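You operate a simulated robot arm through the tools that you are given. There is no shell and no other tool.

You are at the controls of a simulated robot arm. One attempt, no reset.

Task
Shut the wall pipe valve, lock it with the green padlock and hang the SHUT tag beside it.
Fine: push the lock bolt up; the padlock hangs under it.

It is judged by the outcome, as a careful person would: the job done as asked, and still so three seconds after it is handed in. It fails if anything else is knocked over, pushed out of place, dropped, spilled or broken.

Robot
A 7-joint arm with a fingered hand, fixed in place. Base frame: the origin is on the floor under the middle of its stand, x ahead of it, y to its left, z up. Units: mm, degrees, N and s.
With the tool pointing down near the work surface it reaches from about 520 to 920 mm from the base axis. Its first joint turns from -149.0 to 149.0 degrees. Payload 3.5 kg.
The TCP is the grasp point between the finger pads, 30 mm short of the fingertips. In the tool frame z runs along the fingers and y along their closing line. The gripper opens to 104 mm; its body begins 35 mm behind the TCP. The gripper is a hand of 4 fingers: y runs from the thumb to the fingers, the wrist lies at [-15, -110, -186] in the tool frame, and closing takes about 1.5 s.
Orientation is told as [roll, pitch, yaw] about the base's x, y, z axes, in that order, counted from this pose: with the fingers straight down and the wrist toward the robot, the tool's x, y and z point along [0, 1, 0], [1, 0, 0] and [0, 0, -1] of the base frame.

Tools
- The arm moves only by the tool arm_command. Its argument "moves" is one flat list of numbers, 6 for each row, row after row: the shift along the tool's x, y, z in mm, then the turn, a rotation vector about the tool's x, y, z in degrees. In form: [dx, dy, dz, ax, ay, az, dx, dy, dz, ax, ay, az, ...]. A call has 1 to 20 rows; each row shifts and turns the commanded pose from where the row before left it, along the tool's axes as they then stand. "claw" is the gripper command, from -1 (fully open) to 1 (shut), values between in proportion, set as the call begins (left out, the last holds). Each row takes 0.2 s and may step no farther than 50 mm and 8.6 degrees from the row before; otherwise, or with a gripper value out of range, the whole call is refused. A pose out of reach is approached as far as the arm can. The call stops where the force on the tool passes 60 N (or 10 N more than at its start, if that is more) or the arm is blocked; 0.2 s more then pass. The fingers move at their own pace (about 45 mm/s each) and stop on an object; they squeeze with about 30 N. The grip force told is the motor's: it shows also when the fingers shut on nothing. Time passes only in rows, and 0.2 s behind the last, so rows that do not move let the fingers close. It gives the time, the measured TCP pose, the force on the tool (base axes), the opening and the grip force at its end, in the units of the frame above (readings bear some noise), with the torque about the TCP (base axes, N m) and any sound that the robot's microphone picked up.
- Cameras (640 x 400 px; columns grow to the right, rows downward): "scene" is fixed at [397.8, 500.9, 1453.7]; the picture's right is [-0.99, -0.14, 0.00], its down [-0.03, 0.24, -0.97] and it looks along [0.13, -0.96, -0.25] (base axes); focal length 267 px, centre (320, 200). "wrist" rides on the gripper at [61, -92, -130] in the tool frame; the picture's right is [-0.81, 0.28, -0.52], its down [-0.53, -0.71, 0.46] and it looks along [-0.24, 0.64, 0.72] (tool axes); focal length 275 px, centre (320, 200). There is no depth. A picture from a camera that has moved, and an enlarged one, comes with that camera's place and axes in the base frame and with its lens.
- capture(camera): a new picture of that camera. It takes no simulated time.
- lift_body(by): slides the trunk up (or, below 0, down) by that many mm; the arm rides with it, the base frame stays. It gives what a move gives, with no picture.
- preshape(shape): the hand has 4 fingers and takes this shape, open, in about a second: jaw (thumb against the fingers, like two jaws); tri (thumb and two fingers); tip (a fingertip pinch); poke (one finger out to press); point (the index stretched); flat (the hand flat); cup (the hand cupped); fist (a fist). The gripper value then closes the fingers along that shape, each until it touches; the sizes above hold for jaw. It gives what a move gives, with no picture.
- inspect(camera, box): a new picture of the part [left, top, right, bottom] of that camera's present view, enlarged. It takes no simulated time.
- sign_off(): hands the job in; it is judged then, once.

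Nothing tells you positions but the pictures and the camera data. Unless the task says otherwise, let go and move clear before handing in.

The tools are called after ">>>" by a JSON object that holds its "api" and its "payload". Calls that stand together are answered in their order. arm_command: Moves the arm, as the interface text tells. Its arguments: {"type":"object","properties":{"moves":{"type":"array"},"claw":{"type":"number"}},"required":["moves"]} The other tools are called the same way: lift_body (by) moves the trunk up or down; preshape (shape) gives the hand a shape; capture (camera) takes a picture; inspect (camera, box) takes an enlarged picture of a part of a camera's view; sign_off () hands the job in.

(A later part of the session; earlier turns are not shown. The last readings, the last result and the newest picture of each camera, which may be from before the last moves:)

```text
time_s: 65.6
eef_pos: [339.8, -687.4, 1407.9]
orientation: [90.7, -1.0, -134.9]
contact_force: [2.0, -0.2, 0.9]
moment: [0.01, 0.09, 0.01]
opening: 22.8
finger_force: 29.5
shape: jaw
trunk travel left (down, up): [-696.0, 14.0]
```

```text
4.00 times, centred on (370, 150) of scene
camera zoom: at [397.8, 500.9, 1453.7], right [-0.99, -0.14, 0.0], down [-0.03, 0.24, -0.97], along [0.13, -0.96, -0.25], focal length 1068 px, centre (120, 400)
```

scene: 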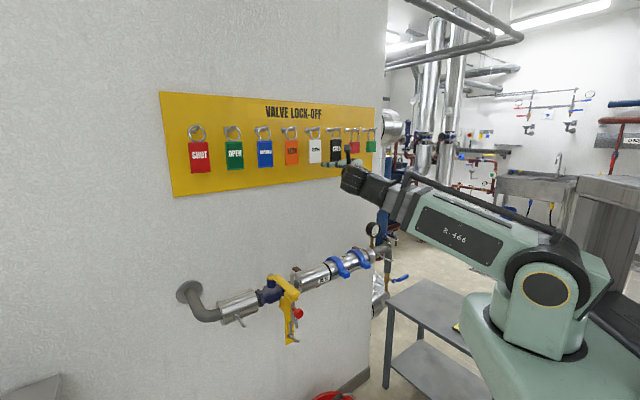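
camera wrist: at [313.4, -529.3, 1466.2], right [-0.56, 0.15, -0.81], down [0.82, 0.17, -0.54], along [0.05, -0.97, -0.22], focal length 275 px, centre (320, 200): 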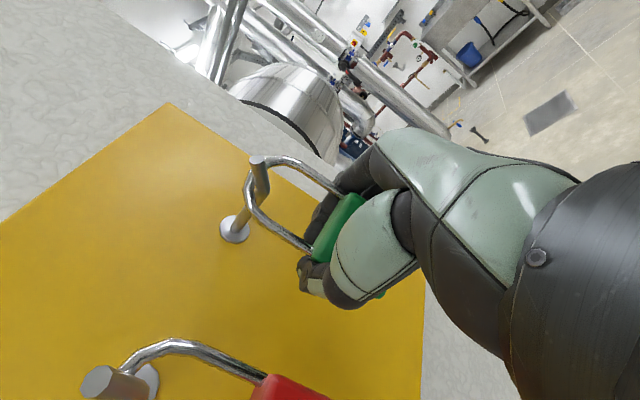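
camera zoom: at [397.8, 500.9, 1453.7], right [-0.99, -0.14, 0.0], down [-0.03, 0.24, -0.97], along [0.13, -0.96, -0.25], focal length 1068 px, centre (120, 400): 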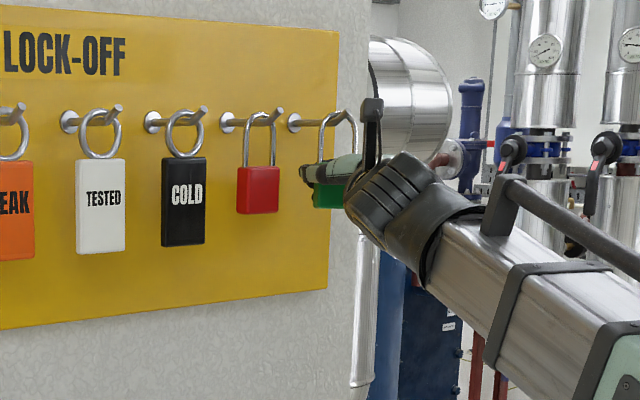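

>>> {"api": "inspect", "payload": {"camera": "wrist", "box": [200, 130, 420, 320]}}

>>> {"api": "inspect", "payload": {"camera": "scene", "box": [370, 115, 420, 165]}}

```text
2.11 times, centred on (310, 225) of wrist
camera zoom: at [313.4, -529.3, 1466.2], right [-0.56, 0.15, -0.81], down [0.82, 0.17, -0.54], along [0.05, -0.97, -0.22], focal length 580 px, centre (341, 147)
```

zoom: 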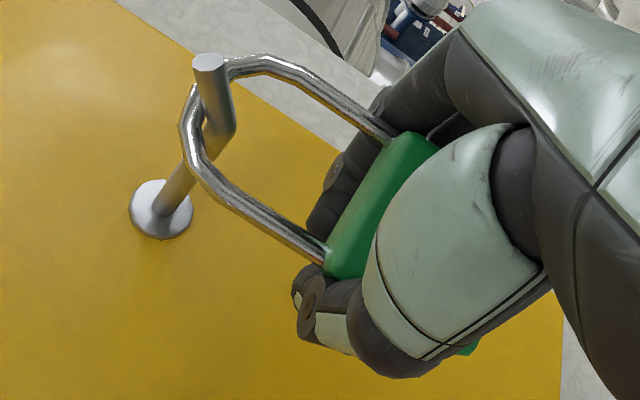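

```text
8.00 times, centred on (395, 140) of scene
camera zoom: at [397.8, 500.9, 1453.7], right [-0.99, -0.14, 0.0], down [-0.03, 0.24, -0.97], along [0.13, -0.96, -0.25], focal length 2137 px, centre (-280, 680)
```

zoom: 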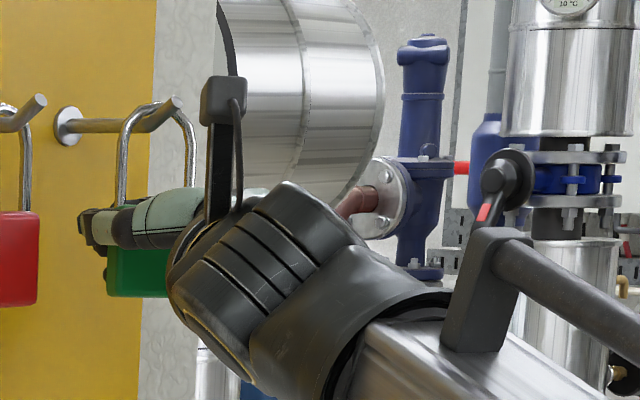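

The padlock twisted about 30° as the thumb reached deeper than the fingers. I'll open again, let it hang, turn the hand slightly to even the contacts, and regrip.

>>> {"api": "arm_command", "payload": {"moves": [0, 0, 0, 0, 0, 0, 0, 0, 0, 0, 0, 0, 0, 0, 0, 0, 0, 0, 0, 0, 0, 0, 0, 0, 0, 0, 0, 0, 0, 0], "claw": -0.3}}

>>> {"api": "inspect", "payload": {"camera": "wrist", "box": [200, 130, 420, 320]}}

```text
time_s: 66.8
eef_pos: [339.4, -688.1, 1409.6]
orientation: [90.6, -1.0, -135.1]
contact_force: [0.3, 0.0, 0.0]
moment: [-0.01, -0.01, 0.01]
opening: 67.1
finger_force: 0.1
shape: jaw
trunk travel left (down, up): [-696.0, 14.0]
```

```text
2.11 times, centred on (310, 225) of wrist
camera zoom: at [312.9, -529.3, 1466.2], right [-0.56, 0.15, -0.81], down [0.82, 0.17, -0.54], along [0.05, -0.97, -0.22], focal length 580 px, centre (341, 147)
```

zoom: 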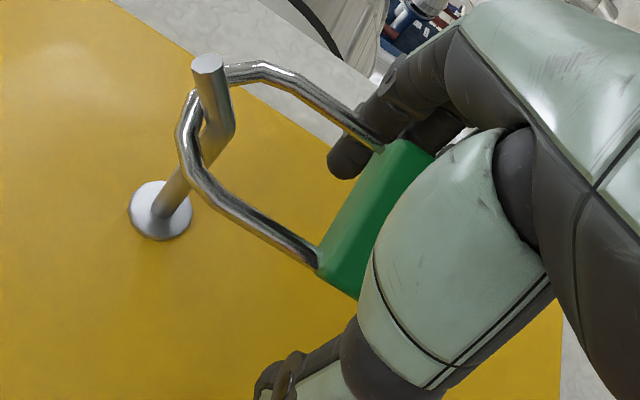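

>>> {"api": "arm_command", "payload": {"moves": [0, 0, -10, 0, 0, 0, 0, 0, -15, 0, 0, 0, 0, 0, -15, 0, 0, 0, 0, 0, 0, 0, 0, 0, 0, 0, 0, 0, 0, 0], "claw": -0.5}}

>>> {"api": "inspect", "payload": {"camera": "wrist", "box": [180, 130, 400, 320]}}

>>> {"api": "inspect", "payload": {"camera": "scene", "box": [340, 115, 400, 175]}}

```text
time_s: 68.0
eef_pos: [311.0, -660.1, 1407.9]
orientation: [90.7, -1.0, -135.0]
contact_force: [-0.3, 0.0, -0.6]
moment: [0.01, 0.02, 0.03]
opening: 77.9
finger_force: 0.0
shape: jaw
trunk travel left (down, up): [-696.0, 14.0]
```

```text
2.11 times, centred on (290, 225) of wrist
camera zoom: at [284.5, -500.9, 1465.7], right [-0.56, 0.15, -0.81], down [0.82, 0.17, -0.54], along [0.05, -0.97, -0.22], focal length 580 px, centre (383, 147)
```

zoom: 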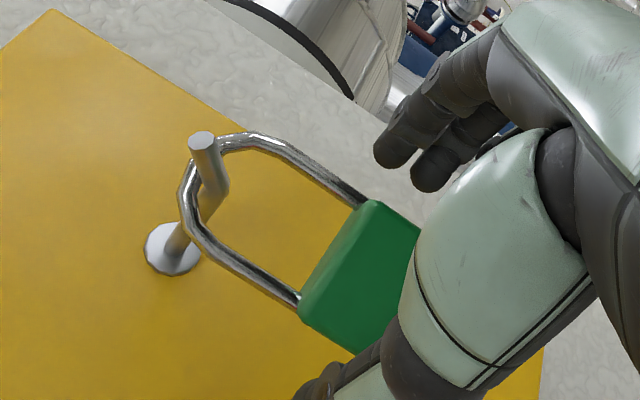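

```text
6.67 times, centred on (370, 145) of scene
camera zoom: at [397.8, 500.9, 1453.7], right [-0.99, -0.14, 0.0], down [-0.03, 0.24, -0.97], along [0.13, -0.96, -0.25], focal length 1780 px, centre (-13, 567)
```

zoom: 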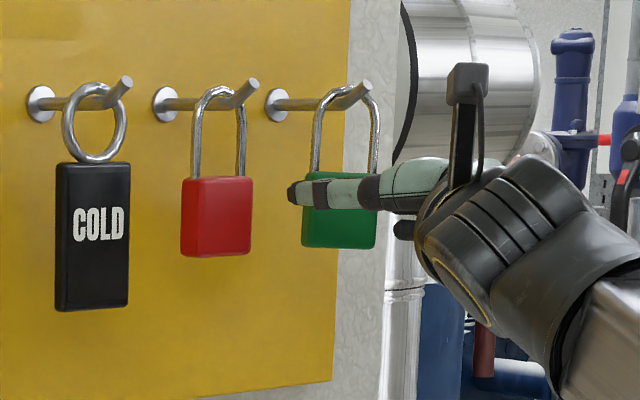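

The padlock now rests further out on its peg, only about 20° turned. I'll regrip with the pads centred on the body, slightly lower and less deep.

>>> {"api": "arm_command", "payload": {"moves": [-2, 0.5, 10, 0, 0, 0, -2, 0.5, 10, 0, 0, 0, 0, 0, 9, 0, 0, 0, 0, 0, 0, 0, 0, 0], "claw": -0.4}}

>>> {"api": "inspect", "payload": {"camera": "wrist", "box": [180, 130, 400, 320]}}

>>> {"api": "inspect", "payload": {"camera": "scene", "box": [340, 115, 400, 175]}}

```text
time_s: 69.0
eef_pos: [330.0, -681.3, 1403.3]
orientation: [90.6, -1.0, -135.0]
contact_force: [-1.1, 0.1, 1.0]
moment: [-0.03, -0.02, -0.02]
opening: 73.2
finger_force: 0.0
shape: jaw
trunk travel left (down, up): [-696.0, 14.0]
```

```text
2.11 times, centred on (290, 225) of wrist
camera zoom: at [304.7, -523.1, 1461.3], right [-0.56, 0.15, -0.81], down [0.82, 0.17, -0.54], along [0.05, -0.97, -0.22], focal length 580 px, centre (383, 147)
```

zoom: 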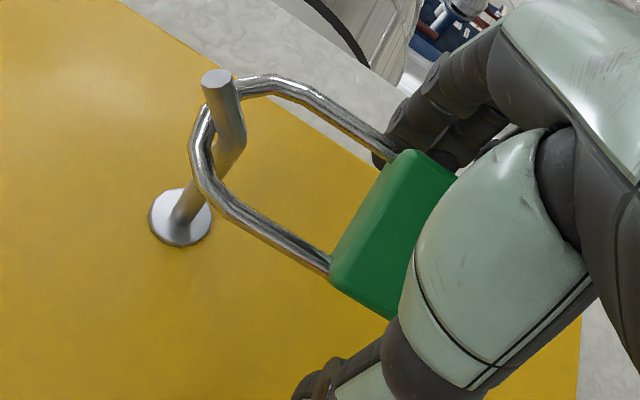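

```text
6.67 times, centred on (370, 145) of scene
camera zoom: at [397.8, 500.9, 1453.7], right [-0.99, -0.14, 0.0], down [-0.03, 0.24, -0.97], along [0.13, -0.96, -0.25], focal length 1780 px, centre (-13, 567)
```

zoom: 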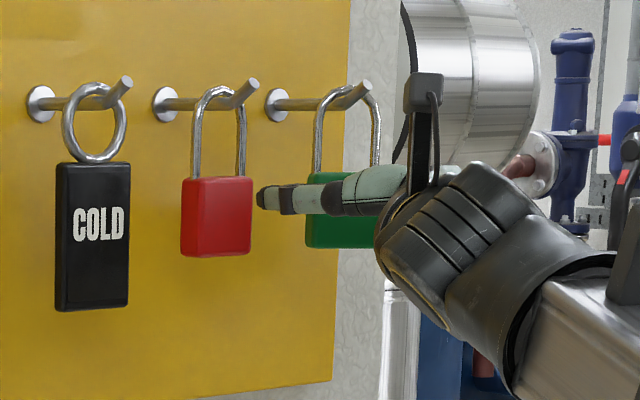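

>>> {"api": "arm_command", "payload": {"moves": [0, 0, 0, 0, 0, 0, 0, 0, 0, 0, 0, 0, 0, 0, 0, 0, 0, 0, 0, 0, 0, 0, 0, 0, 0, 0, 0, 0, 0, 0, 0, 0, 0, 0, 0, 0], "claw": 1}}

>>> {"api": "inspect", "payload": {"camera": "wrist", "box": [180, 130, 400, 320]}}

>>> {"api": "inspect", "payload": {"camera": "scene", "box": [340, 115, 400, 175]}}

```text
time_s: 70.4
eef_pos: [330.9, -681.6, 1403.8]
orientation: [90.7, -1.0, -135.1]
contact_force: [0.8, 0.2, -0.1]
moment: [-0.01, 0.02, 0.03]
opening: 30.0
finger_force: 29.5
shape: jaw
trunk travel left (down, up): [-696.0, 14.0]
```

```text
2.11 times, centred on (290, 225) of wrist
camera zoom: at [304.8, -523.2, 1461.3], right [-0.56, 0.15, -0.81], down [0.82, 0.17, -0.54], along [0.05, -0.97, -0.22], focal length 580 px, centre (383, 147)
```

zoom: 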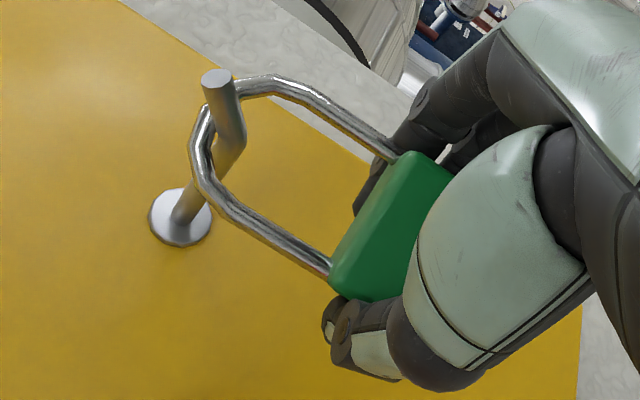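

```text
6.67 times, centred on (370, 145) of scene
camera zoom: at [397.8, 500.9, 1453.7], right [-0.99, -0.14, 0.0], down [-0.03, 0.24, -0.97], along [0.13, -0.96, -0.25], focal length 1780 px, centre (-13, 567)
```

zoom: 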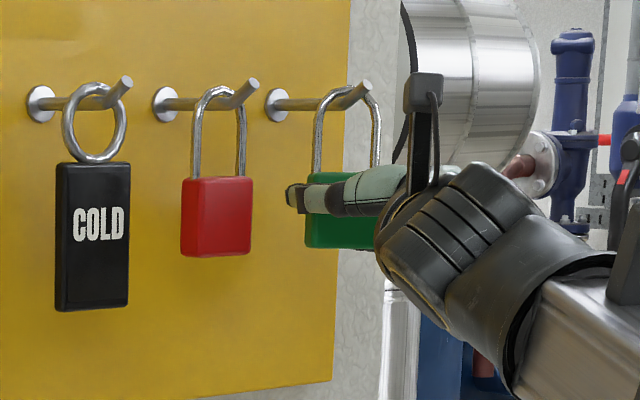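

Now held firmly without being disturbed. I'll lift it over the upturned tip and pull out.

>>> {"api": "arm_command", "payload": {"moves": [8, 0, 0, 0, 0, 0, 8, 0, 0, 0, 0, 0, 8, 0, 0, 0, 0, 0, 0, 0, 0, 0, 0, 0]}}

>>> {"api": "inspect", "payload": {"camera": "wrist", "box": [180, 130, 400, 320]}}

>>> {"api": "inspect", "payload": {"camera": "scene", "box": [340, 115, 400, 175]}}

```text
time_s: 71.4
eef_pos: [329.9, -681.5, 1426.5]
orientation: [90.7, -1.0, -135.1]
contact_force: [0.7, -1.1, -1.6]
moment: [-0.02, 0.0, 0.0]
opening: 29.9
finger_force: 30.2
shape: jaw
trunk travel left (down, up): [-696.0, 14.0]
```

```text
2.11 times, centred on (290, 225) of wrist
camera zoom: at [304.4, -522.7, 1484.8], right [-0.56, 0.15, -0.81], down [0.82, 0.17, -0.54], along [0.05, -0.97, -0.22], focal length 580 px, centre (383, 147)
```

zoom: 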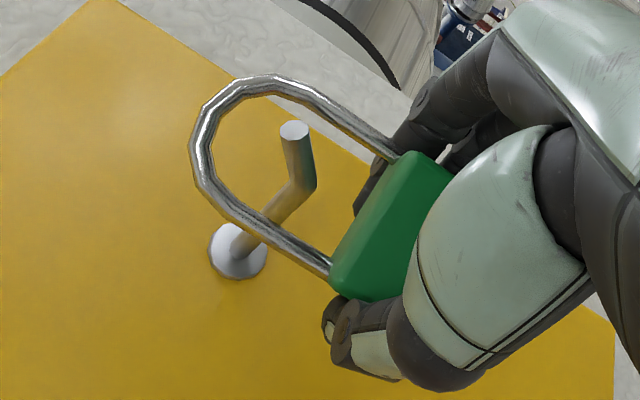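

```text
6.67 times, centred on (370, 145) of scene
camera zoom: at [397.8, 500.9, 1453.7], right [-0.99, -0.14, 0.0], down [-0.03, 0.24, -0.97], along [0.13, -0.96, -0.25], focal length 1780 px, centre (-13, 567)
```

zoom: 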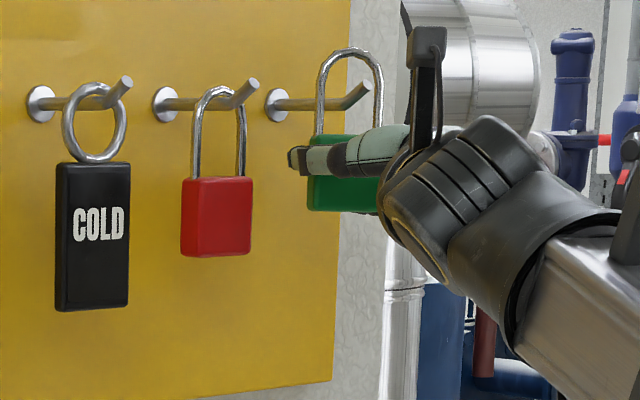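

The tip is inside the shackle opening with clearance. I'll pull straight out.

>>> {"api": "arm_command", "payload": {"moves": [0, 0, -12, 0, 0, 0, 0, 0, -12, 0, 0, 0, 0, 0, -12, 0, 0, 0, 0, 0, -14, 0, 0, 0, 0, 0, -20, 0, 0, 0, 0, 0, -20, 0, 0, 0, 0, 0, 0, 0, 0, 0]}}

>>> {"api": "capture", "payload": {"camera": "wrist"}}

>>> {"api": "capture", "payload": {"camera": "scene"}}

```text
time_s: 73.0
eef_pos: [268.0, -618.0, 1426.1]
orientation: [90.7, -1.0, -135.3]
contact_force: [-0.3, 0.7, -0.8]
moment: [0.01, 0.0, 0.0]
opening: 29.6
finger_force: 30.0
shape: jaw
trunk travel left (down, up): [-696.0, 14.0]
```

```text
taken
camera wrist: at [241.7, -458.0, 1483.5], right [-0.56, 0.16, -0.81], down [0.82, 0.17, -0.54], along [0.05, -0.97, -0.22], focal length 275 px, centre (320, 200)
```

wrist: 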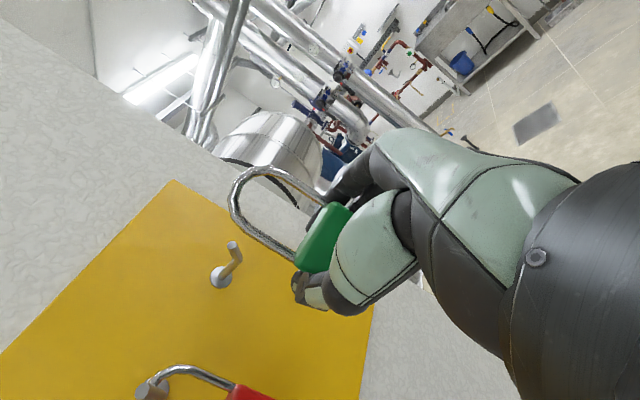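

```text
taken
```

scene: 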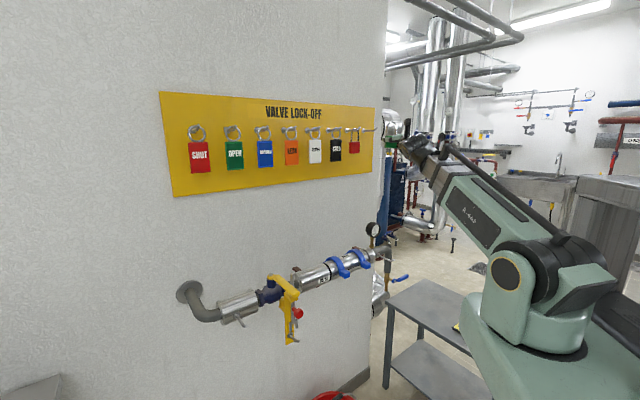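

The padlock is off its peg and in the hand. I'll measure how it sits relative to the hand.

>>> {"api": "inspect", "payload": {"camera": "wrist", "box": [200, 140, 400, 320]}}

```text
2.22 times, centred on (300, 230) of wrist
camera zoom: at [241.7, -458.0, 1483.5], right [-0.56, 0.16, -0.81], down [0.82, 0.17, -0.54], along [0.05, -0.97, -0.22], focal length 612 px, centre (364, 133)
```

zoom: 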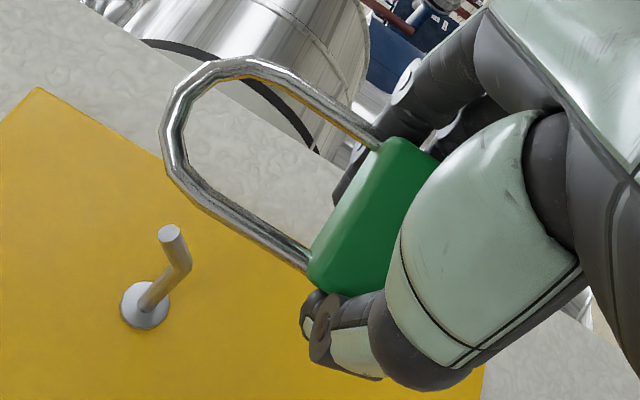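

The padlock sits well: shackle apex about 65 mm above the TCP, hole about 49 mm tall and 30 mm wide, turned about 25°. I'll carry it back left, keeping clear of the board.

>>> {"api": "arm_command", "payload": {"moves": [-5, -38, 0, 0, 0, 0, -5, -38, 0, 0, 0, 0, -5, -38, 0, 0, 0, 0, -5, -38, 0, 0, 0, 0, -5, -38, 0, 0, 0, 0, -5, -38, 0, 0, 0, 0, -5, -38, 0, 0, 0, 0, -5, -38, 0, 0, 0, 0, -5, -38, 0, 0, 0, 0, -5, -38, 0, 0, 0, 0, -5, -38, 0, 0, 0, 0, -5, -38, 0, 0, 0, 0, -5, -38, 0, 0, 0, 0, -5, -36, 0, 0, 0, 0, 0, 0, 0, 0, 0, 0]}}

>>> {"api": "capture", "payload": {"camera": "scene"}}

```text
time_s: 76.2
eef_pos: [643.6, -243.8, 1345.2]
orientation: [90.7, -0.9, -135.2]
contact_force: [0.3, -0.4, -1.0]
moment: [0.03, -0.01, -0.04]
opening: 29.4
finger_force: 29.9
shape: jaw
trunk travel left (down, up): [-696.0, 14.0]
```

```text
taken
```

scene: 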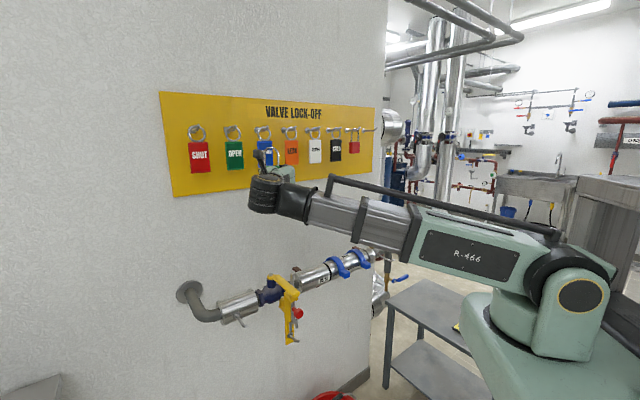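

>>> {"api": "arm_command", "payload": {"moves": [0, 0, -37.5, 0, 0, 0, 0, 0, -37.5, 0, 0, 0, 0, 0, -37.5, 0, 0, 0, 0, 0, -37.5, 0, 0, 0, 0, 0, -37.5, 0, 0, 0, 0, 0, 0, 0, 0, 0]}}

>>> {"api": "lift_body", "payload": {"by": -300}}

>>> {"api": "capture", "payload": {"camera": "scene"}}

>>> {"api": "capture", "payload": {"camera": "wrist"}}

```text
time_s: 77.6
eef_pos: [509.5, -110.9, 1342.4]
orientation: [90.7, -1.0, -135.1]
contact_force: [-0.7, 0.8, -0.9]
moment: [0.01, -0.03, 0.0]
opening: 28.7
finger_force: 30.1
shape: jaw
trunk travel left (down, up): [-696.0, 14.0]
```

```text
time_s: 80.6
eef_pos: [509.6, -110.8, 1043.1]
orientation: [90.7, -1.0, -135.1]
contact_force: [-0.4, 0.7, -0.9]
moment: [0.0, 0.01, 0.02]
opening: 26.3
finger_force: 30.0
shape: jaw
trunk travel left (down, up): [-396.0, 314.0]
```

```text
taken
```

scene: 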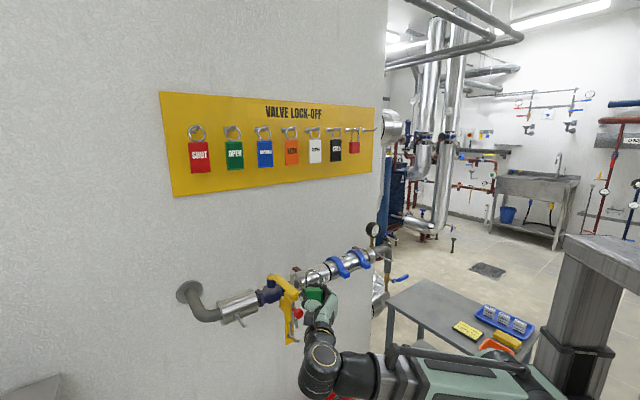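

```text
taken
camera wrist: at [483.9, 47.5, 1101.1], right [-0.56, 0.15, -0.81], down [0.82, 0.17, -0.54], along [0.05, -0.97, -0.22], focal length 275 px, centre (320, 200)
```

wrist: 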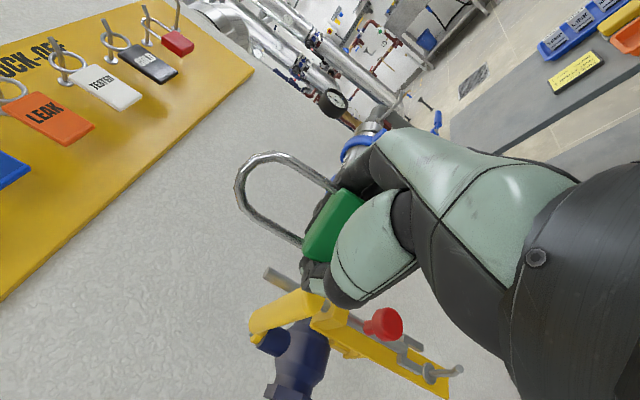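

>>> {"api": "inspect", "payload": {"camera": "wrist", "box": [200, 140, 400, 320]}}

>>> {"api": "inspect", "payload": {"camera": "scene", "box": [260, 250, 380, 370]}}

```text
2.22 times, centred on (300, 230) of wrist
camera zoom: at [483.9, 47.5, 1101.1], right [-0.56, 0.15, -0.81], down [0.82, 0.17, -0.54], along [0.05, -0.97, -0.22], focal length 612 px, centre (364, 133)
```

zoom: 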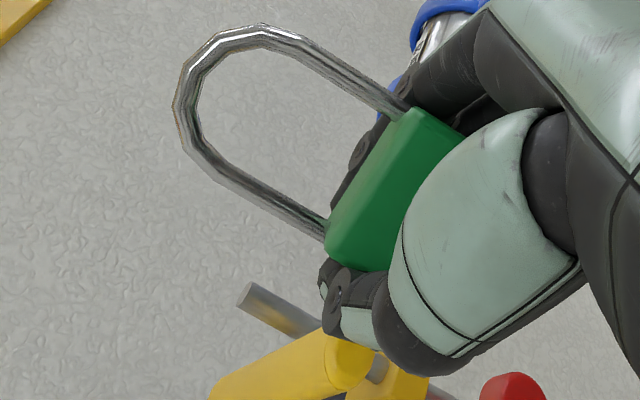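

```text
3.33 times, centred on (320, 310) of scene
camera zoom: at [397.8, 500.9, 1453.7], right [-0.99, -0.14, 0.0], down [-0.03, 0.24, -0.97], along [0.13, -0.96, -0.25], focal length 890 px, centre (320, -167)
```

zoom: 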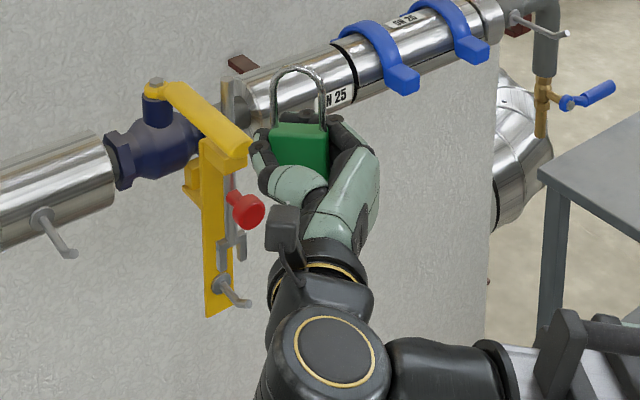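

The padlock is creeping and turning slowly in the grip (now about 44°), so I'll move on briskly. I'm lowering the trunk in stages toward the bracket peg.

>>> {"api": "lift_body", "payload": {"by": -160}}

>>> {"api": "capture", "payload": {"camera": "scene"}}

>>> {"api": "inspect", "payload": {"camera": "wrist", "box": [200, 140, 400, 320]}}

```text
time_s: 82.4
eef_pos: [510.2, -110.6, 883.1]
orientation: [90.7, -1.1, -135.2]
contact_force: [0.3, -1.0, -1.4]
moment: [-0.02, 0.0, -0.02]
opening: 25.8
finger_force: 29.4
shape: jaw
trunk travel left (down, up): [-236.0, 474.0]
```

```text
taken
```

scene: 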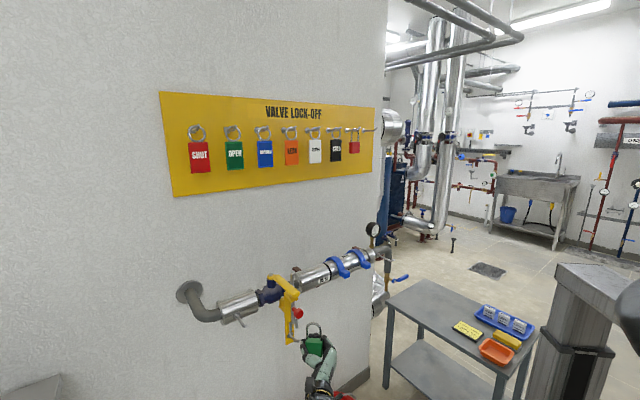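

```text
2.22 times, centred on (300, 230) of wrist
camera zoom: at [483.9, 47.5, 941.1], right [-0.56, 0.15, -0.81], down [0.82, 0.17, -0.54], along [0.05, -0.97, -0.22], focal length 612 px, centre (364, 133)
```

zoom: 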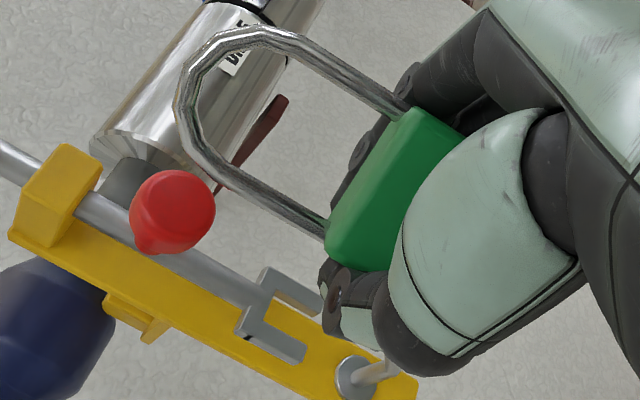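

The padlock has settled. I'll lower further, to the height where the peg tip faces the middle of the shackle opening.

>>> {"api": "lift_body", "payload": {"by": -90}}

>>> {"api": "capture", "payload": {"camera": "wrist"}}

>>> {"api": "inspect", "payload": {"camera": "scene", "box": [250, 270, 370, 400]}}

```text
time_s: 83.7
eef_pos: [510.4, -111.8, 792.1]
orientation: [90.8, -1.0, -135.1]
contact_force: [-0.3, -0.1, -1.4]
moment: [0.0, 0.02, -0.01]
opening: 25.9
finger_force: 30.4
shape: jaw
trunk travel left (down, up): [-146.0, 564.0]
```

```text
taken
camera wrist: at [483.9, 47.5, 851.0], right [-0.56, 0.15, -0.81], down [0.82, 0.17, -0.54], along [0.05, -0.97, -0.22], focal length 275 px, centre (320, 200)
```

wrist: 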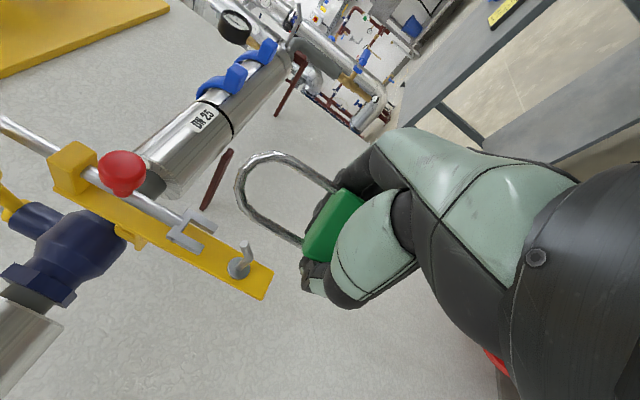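

```text
3.08 times, centred on (310, 335) of scene
camera zoom: at [397.8, 500.9, 1453.7], right [-0.99, -0.14, 0.0], down [-0.03, 0.24, -0.97], along [0.13, -0.96, -0.25], focal length 822 px, centre (351, -215)
```

zoom: 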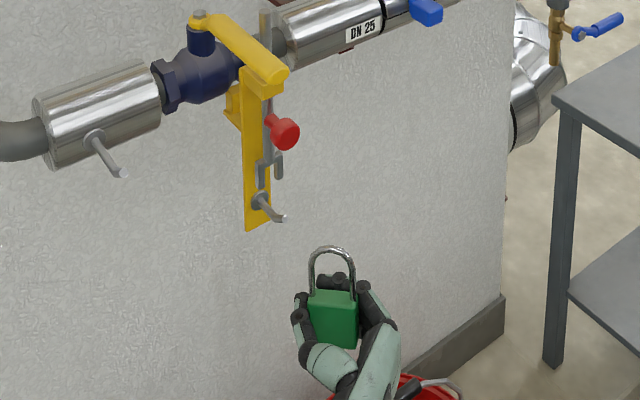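

>>> {"api": "inspect", "payload": {"camera": "wrist", "box": [160, 140, 360, 320]}}

>>> {"api": "inspect", "payload": {"camera": "scene", "box": [280, 310, 330, 370]}}

```text
2.22 times, centred on (260, 230) of wrist
camera zoom: at [483.9, 47.5, 851.0], right [-0.56, 0.15, -0.81], down [0.82, 0.17, -0.54], along [0.05, -0.97, -0.22], focal length 612 px, centre (453, 133)
```

zoom: 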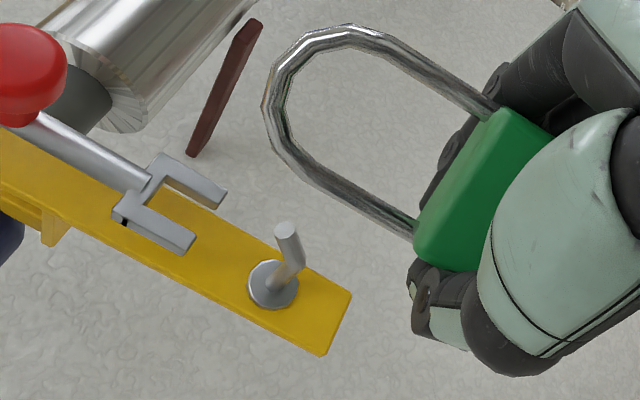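

```text
6.67 times, centred on (305, 340) of scene
camera zoom: at [397.8, 500.9, 1453.7], right [-0.99, -0.14, 0.0], down [-0.03, 0.24, -0.97], along [0.13, -0.96, -0.25], focal length 1780 px, centre (420, -733)
```

zoom: 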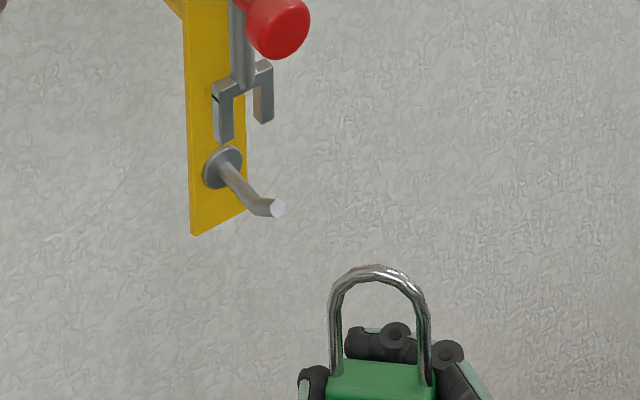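

From two heights the bracket peg triangulates well: base (w=274, d=567, z=822), elbow d≈542, tip end (w=273, d=519, z≈833). I'll shift slightly, lower a little, and approach until the shackle is just in front of the tip.

>>> {"api": "arm_command", "payload": {"moves": [-5, -2, 0, 0, 0, 0, -5, -2, 0, 0, 0, 0, 0, 0, 20, 0, 0, 0, 0, 0, 20, 0, 0, 0, 0, 0, 15, 0, 0, 0, 0, 0, 0, 0, 0, 0]}}

>>> {"api": "inspect", "payload": {"camera": "wrist", "box": [160, 140, 360, 320]}}

>>> {"api": "inspect", "payload": {"camera": "scene", "box": [270, 310, 330, 370]}}

```text
time_s: 85.1
eef_pos: [552.7, -147.0, 784.4]
orientation: [90.7, -1.0, -135.0]
contact_force: [-0.6, -0.5, -1.2]
moment: [0.0, -0.02, 0.0]
opening: 26.0
finger_force: 30.0
shape: jaw
trunk travel left (down, up): [-146.0, 564.0]
```

```text
2.22 times, centred on (260, 230) of wrist
camera zoom: at [525.8, 11.6, 842.1], right [-0.56, 0.15, -0.81], down [0.82, 0.17, -0.54], along [0.06, -0.97, -0.22], focal length 612 px, centre (453, 133)
```

zoom: 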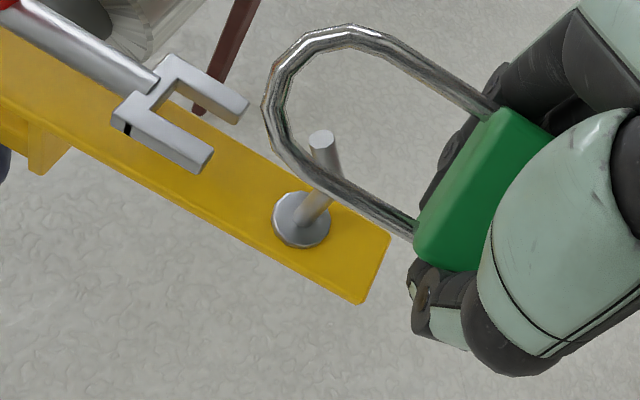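

```text
6.67 times, centred on (300, 340) of scene
camera zoom: at [397.8, 500.9, 1453.7], right [-0.99, -0.14, 0.0], down [-0.03, 0.24, -0.97], along [0.13, -0.96, -0.25], focal length 1780 px, centre (453, -733)
```

zoom: 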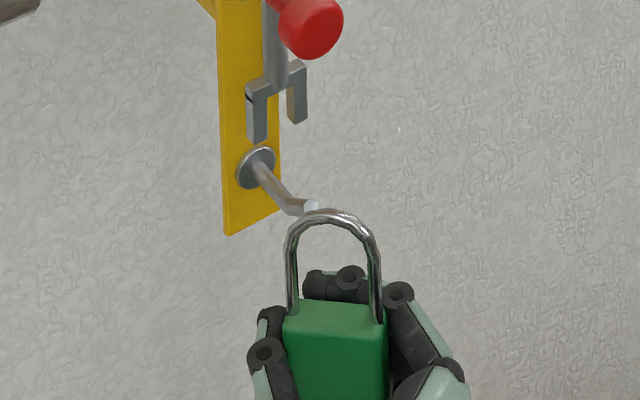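

The tip is centred in the shackle opening, y within 1 mm and about 15 mm below the apex. I'll move in and descend along the slope of the tip.

>>> {"api": "arm_command", "payload": {"moves": [-3, 0, 9, 0, 0, 0, -2, 0, 9, 0, 0, 0, -1, 0, 9, 0, 0, 0, 0, 0, 0, 0, 0, 0]}}

>>> {"api": "inspect", "payload": {"camera": "wrist", "box": [160, 140, 360, 320]}}

>>> {"api": "inspect", "payload": {"camera": "scene", "box": [270, 310, 330, 370]}}

```text
time_s: 86.1
eef_pos: [571.3, -167.4, 777.6]
orientation: [90.7, -1.0, -135.1]
contact_force: [-0.1, -0.3, -0.7]
moment: [-0.01, -0.02, 0.01]
opening: 25.8
finger_force: 29.7
shape: jaw
trunk travel left (down, up): [-146.0, 564.0]
```

```text
2.22 times, centred on (260, 230) of wrist
camera zoom: at [544.6, -8.4, 836.1], right [-0.56, 0.15, -0.81], down [0.82, 0.17, -0.54], along [0.05, -0.97, -0.22], focal length 612 px, centre (453, 133)
```

zoom: 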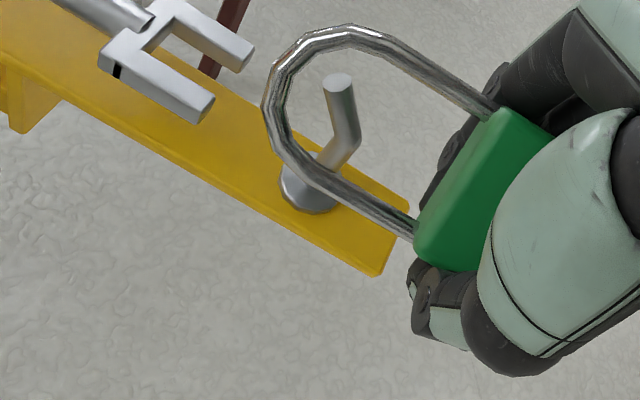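

```text
6.67 times, centred on (300, 340) of scene
camera zoom: at [397.8, 500.9, 1453.7], right [-0.99, -0.14, 0.0], down [-0.03, 0.24, -0.97], along [0.13, -0.96, -0.25], focal length 1780 px, centre (453, -733)
```

zoom: 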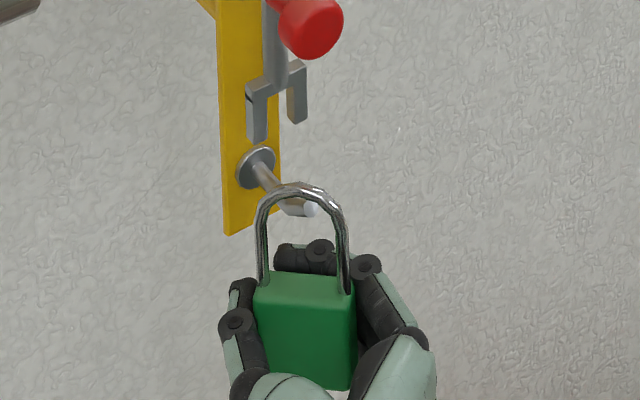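

The tip is through the shackle. I'll continue forward and down to seat the shackle over the rod.

>>> {"api": "arm_command", "payload": {"moves": [-3.5, 0, 7, 0, 0, 0, -3.5, 0, 8, 0, 0, 0, -3, 0, 8, 0, 0, 0, -3, 0, 0, 0, 0, 0, 0, 0, 0, 0, 0, 0]}}

>>> {"api": "inspect", "payload": {"camera": "wrist", "box": [160, 140, 360, 320]}}

>>> {"api": "inspect", "payload": {"camera": "scene", "box": [270, 310, 330, 370]}}

```text
time_s: 87.3
eef_pos: [585.8, -183.8, 764.7]
orientation: [90.7, -1.0, -135.1]
contact_force: [-2.1, -3.0, 1.2]
moment: [0.16, -0.11, 0.06]
opening: 26.0
finger_force: 30.4
shape: jaw
trunk travel left (down, up): [-146.0, 564.0]
```

```text
2.22 times, centred on (260, 230) of wrist
camera zoom: at [560.7, -24.6, 823.2], right [-0.56, 0.16, -0.81], down [0.82, 0.17, -0.54], along [0.05, -0.97, -0.22], focal length 612 px, centre (453, 133)
```

zoom: 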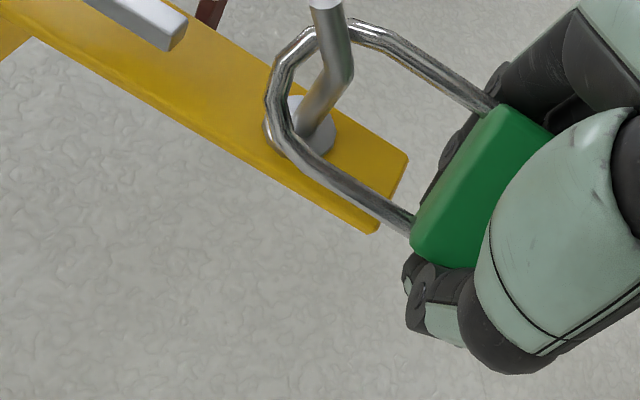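

```text
6.67 times, centred on (300, 340) of scene
camera zoom: at [397.8, 500.9, 1453.7], right [-0.99, -0.14, 0.0], down [-0.03, 0.24, -0.97], along [0.13, -0.96, -0.25], focal length 1780 px, centre (453, -733)
```

zoom: 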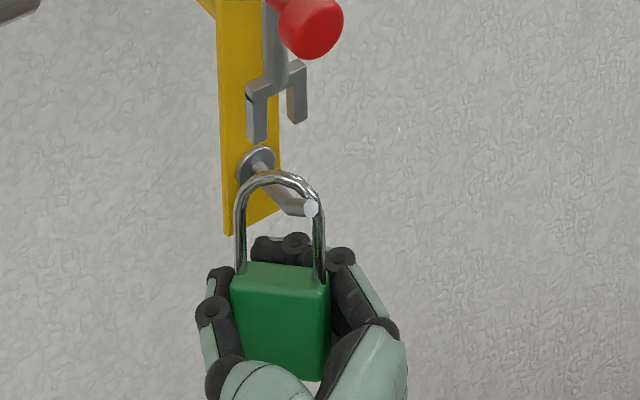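

A light contact shows the shackle resting on the rod. I'll open the fingers to leave the padlock hanging.

>>> {"api": "arm_command", "payload": {"moves": [0, 0, 0, 0, 0, 0, 0, 0, 0, 0, 0, 0, 0, 0, 0, 0, 0, 0, 0, 0, 0, 0, 0, 0, 0, 0, 0, 0, 0, 0, 0, 0, 0, 0, 0, 0], "claw": -0.6}}

>>> {"api": "inspect", "payload": {"camera": "wrist", "box": [160, 140, 360, 320]}}

>>> {"api": "inspect", "payload": {"camera": "scene", "box": [270, 310, 330, 370]}}

```text
time_s: 88.7
eef_pos: [587.2, -184.1, 764.6]
orientation: [90.7, -1.0, -135.1]
contact_force: [-0.2, -0.3, 0.6]
moment: [0.0, -0.01, 0.0]
opening: 83.1
finger_force: 0.0
shape: jaw
trunk travel left (down, up): [-146.0, 564.0]
```

```text
2.22 times, centred on (260, 230) of wrist
camera zoom: at [560.9, -24.4, 823.2], right [-0.56, 0.15, -0.81], down [0.82, 0.17, -0.54], along [0.05, -0.97, -0.22], focal length 612 px, centre (453, 133)
```

zoom: 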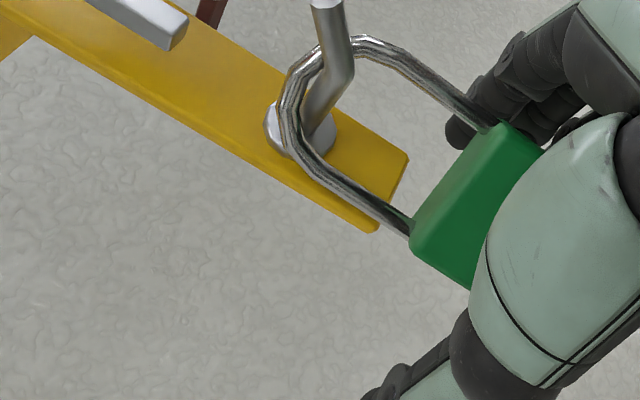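

```text
6.67 times, centred on (300, 340) of scene
camera zoom: at [397.8, 500.9, 1453.7], right [-0.99, -0.14, 0.0], down [-0.03, 0.24, -0.97], along [0.13, -0.96, -0.25], focal length 1780 px, centre (453, -733)
```

zoom: 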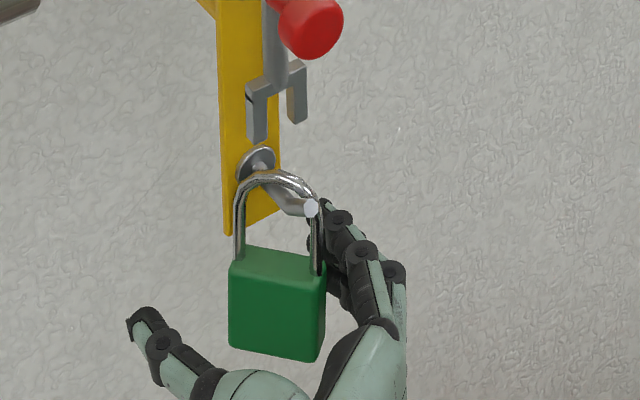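

The padlock hangs on the peg. I'll open fully, centre the hand around it, and back straight out.

>>> {"api": "arm_command", "payload": {"moves": [0, 4, 0, 0, 0, 0, 0, 4, 0, 0, 0, 0, 0, 0, 0, 0, 0, 0, 0, 0, -15, 0, 0, 0, 0, 0, -20, 0, 0, 0, 0, 0, -25, 0, 0, 0, 0, 0, -25, 0, 0, 0, 0, 0, -20, 0, 0, 0, 0, 0, 0, 0, 0, 0], "claw": -1}}

>>> {"api": "capture", "payload": {"camera": "wrist"}}

>>> {"api": "inspect", "payload": {"camera": "scene", "box": [230, 250, 350, 390]}}

```text
time_s: 90.7
eef_pos: [507.4, -115.7, 765.1]
orientation: [90.6, -1.1, -135.0]
contact_force: [-0.6, 0.6, 0.1]
moment: [0.04, 0.0, 0.01]
opening: 103.6
finger_force: 0.1
shape: jaw
trunk travel left (down, up): [-146.0, 564.0]
```

```text
taken
camera wrist: at [481.4, 43.5, 823.6], right [-0.56, 0.15, -0.81], down [0.82, 0.17, -0.54], along [0.05, -0.97, -0.22], focal length 275 px, centre (320, 200)
```

wrist: 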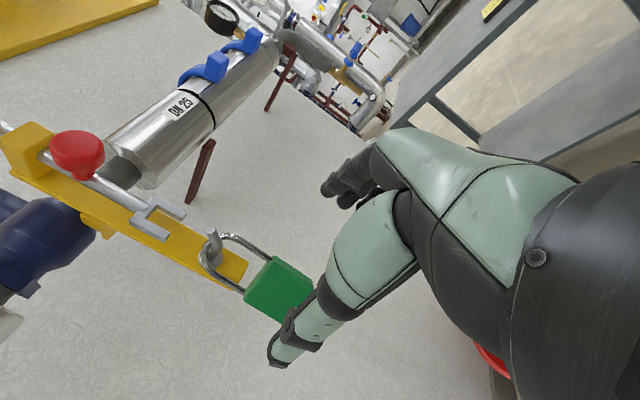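

```text
2.86 times, centred on (290, 320) of scene
camera zoom: at [397.8, 500.9, 1453.7], right [-0.99, -0.14, 0.0], down [-0.03, 0.24, -0.97], along [0.13, -0.96, -0.25], focal length 763 px, centre (406, -143)
```

zoom: 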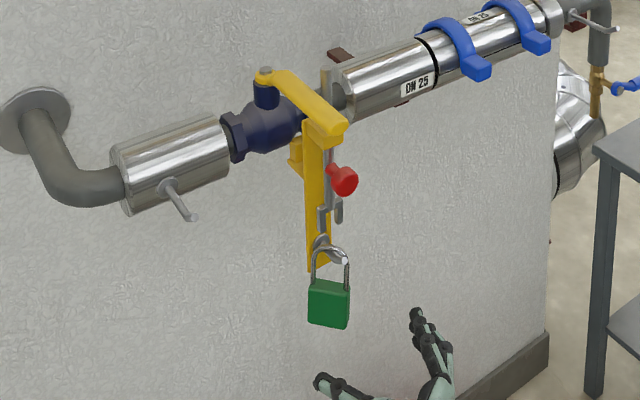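

The padlock hangs properly beneath the raised bolt. Now the SHUT tag. I'll raise the trunk and work out a pose with the fingers pointing up, so I can pinch the tag front-to-back from below.

>>> {"api": "lift_body", "payload": {"by": 550}}

>>> {"api": "arm_command", "payload": {"moves": [0, -26, 20, 0, 0, 0, 0, -26, 20, 0, 0, 0, 0, -26, 20, 0, 0, 0, 0, -26, 20, 0, 0, 0, 0, 0, 0, 0, 0, 0]}}

>>> {"api": "capture", "payload": {"camera": "scene"}}

>>> {"api": "capture", "payload": {"camera": "wrist"}}

```text
refused: 550 is not a number from -400 to 400
```

```text
time_s: 91.9
eef_pos: [637.0, -98.3, 763.3]
orientation: [90.8, -1.1, -135.1]
contact_force: [-0.2, -0.7, -0.8]
moment: [-0.01, 0.0, -0.03]
opening: 103.6
finger_force: 0.0
shape: jaw
trunk travel left (down, up): [-146.0, 564.0]
```

```text
taken
```

scene: 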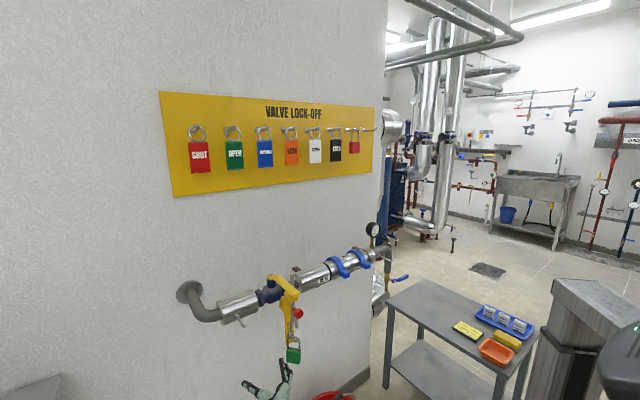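

```text
taken
camera wrist: at [611.5, 59.8, 821.8], right [-0.56, 0.15, -0.81], down [0.82, 0.17, -0.54], along [0.05, -0.97, -0.22], focal length 275 px, centre (320, 200)
```

wrist: 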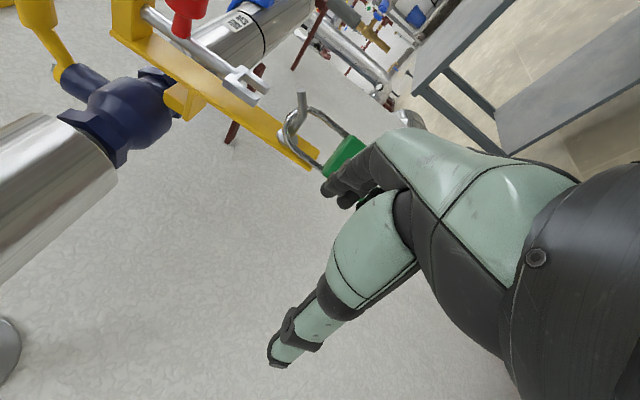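

The lift was refused (400 mm maximum), but the sideways move went through, so the hand is low at w=381, d=520 with no contact. I'll back straight out before raising.

>>> {"api": "arm_command", "payload": {"moves": [0, 0, -20, 0, 0, 0, 0, 0, -20, 0, 0, 0, 0, 0, -20, 0, 0, 0, 0, 0, -25, 0, 0, 0, 0, 0, 0, 0, 0, 0]}}

>>> {"api": "capture", "payload": {"camera": "wrist"}}

```text
time_s: 93.1
eef_pos: [577.0, -37.2, 761.9]
orientation: [90.7, -1.1, -135.1]
contact_force: [0.2, 0.0, 1.2]
moment: [0.01, 0.06, -0.01]
opening: 103.5
finger_force: 0.1
shape: jaw
trunk travel left (down, up): [-146.0, 564.0]
```

```text
taken
camera wrist: at [550.9, 121.9, 821.6], right [-0.56, 0.15, -0.81], down [0.82, 0.17, -0.54], along [0.05, -0.97, -0.22], focal length 275 px, centre (320, 200)
```

wrist: 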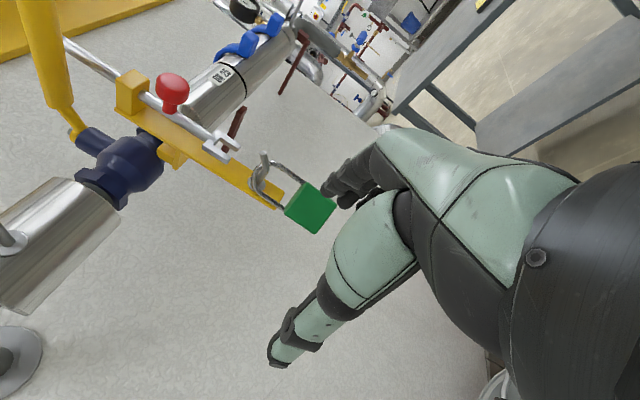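

>>> {"api": "lift_body", "payload": {"by": 200}}

>>> {"api": "capture", "payload": {"camera": "wrist"}}

>>> {"api": "lift_body", "payload": {"by": 350}}

>>> {"api": "capture", "payload": {"camera": "scene"}}

```text
time_s: 95.2
eef_pos: [576.8, -37.7, 964.4]
orientation: [90.7, -1.0, -135.0]
contact_force: [-0.3, 0.7, 0.6]
moment: [0.0, -0.02, -0.01]
opening: 103.7
finger_force: 0.1
shape: jaw
trunk travel left (down, up): [-346.0, 364.0]
```

```text
taken
camera wrist: at [551.0, 121.8, 1021.6], right [-0.56, 0.15, -0.81], down [0.82, 0.17, -0.54], along [0.05, -0.97, -0.22], focal length 275 px, centre (320, 200)
```

wrist: 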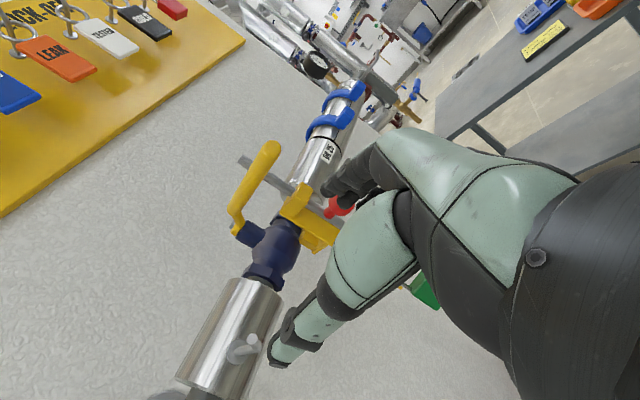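

```text
time_s: 98.7
eef_pos: [576.7, -36.3, 1312.7]
orientation: [90.7, -1.2, -135.0]
contact_force: [-0.4, 0.2, 0.1]
moment: [-0.01, 0.01, 0.03]
opening: 103.9
finger_force: 0.1
shape: jaw
trunk travel left (down, up): [-696.0, 14.0]
```

```text
taken
```

scene: 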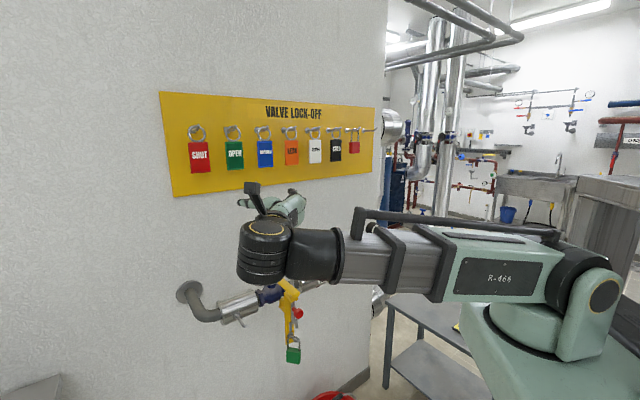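

Now I'll try rotating into the fingers-up pose, out in free space in front of the board.

>>> {"api": "arm_command", "payload": {"moves": [15, 0, 28, 0, 0, 0, 15, 0, 28, 0, 0, 0, 15, 0, 28, 0, 0, 0, 0, 0, 0, 4.6, 4.6, 4.6, 0, 0, 0, 4.6, 4.6, 4.6, 0, 0, 0, 4.6, 4.6, 4.6, 0, 0, 0, 4.6, 4.6, 4.6, 0, 0, 0, 0, 0, 0]}}

>>> {"api": "capture", "payload": {"camera": "scene"}}

```text
time_s: 100.5
eef_pos: [577.7, -108.8, 1505.4]
orientation: [109.1, 12.7, -113.5]
contact_force: [0.4, 0.9, 0.3]
moment: [-0.01, 0.02, 0.0]
opening: 103.8
finger_force: 0.1
shape: jaw
out of reach, approached as far as the arm can: row 5, 6, 7
trunk travel left (down, up): [-696.0, 14.0]
```

```text
taken
```

scene: 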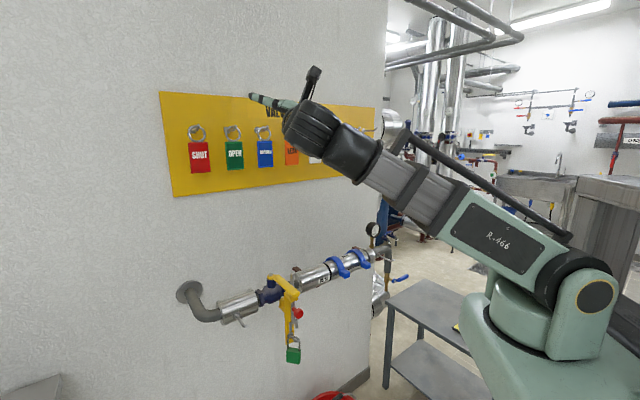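

That direction runs out of joint range, so fingers-up is not available here. I'll undo the turn and go back to the fingers-forward pose, which worked for the padlock.

>>> {"api": "arm_command", "payload": {"moves": [0, 0, 0, -4.6, -4.6, -4.6, 0, 0, 0, -4.6, -4.6, -4.6, 0, 0, 0, -4.6, -4.6, -4.6, 0, 0, 0, -4.6, -4.6, -4.6, 0, 0, 0, 0, 0, 0]}}

>>> {"api": "capture", "payload": {"camera": "scene"}}

```text
time_s: 101.7
eef_pos: [576.3, -109.6, 1505.6]
orientation: [90.7, -1.1, -135.1]
contact_force: [-1.0, 0.3, -0.1]
moment: [0.0, 0.03, -0.01]
opening: 103.6
finger_force: 0.0
shape: jaw
trunk travel left (down, up): [-696.0, 14.0]
```

```text
taken
```

scene: 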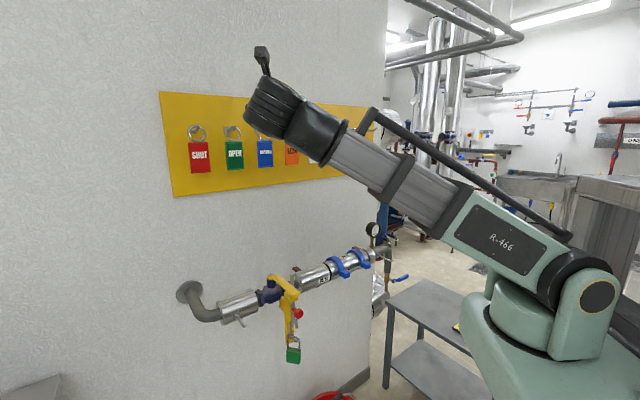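

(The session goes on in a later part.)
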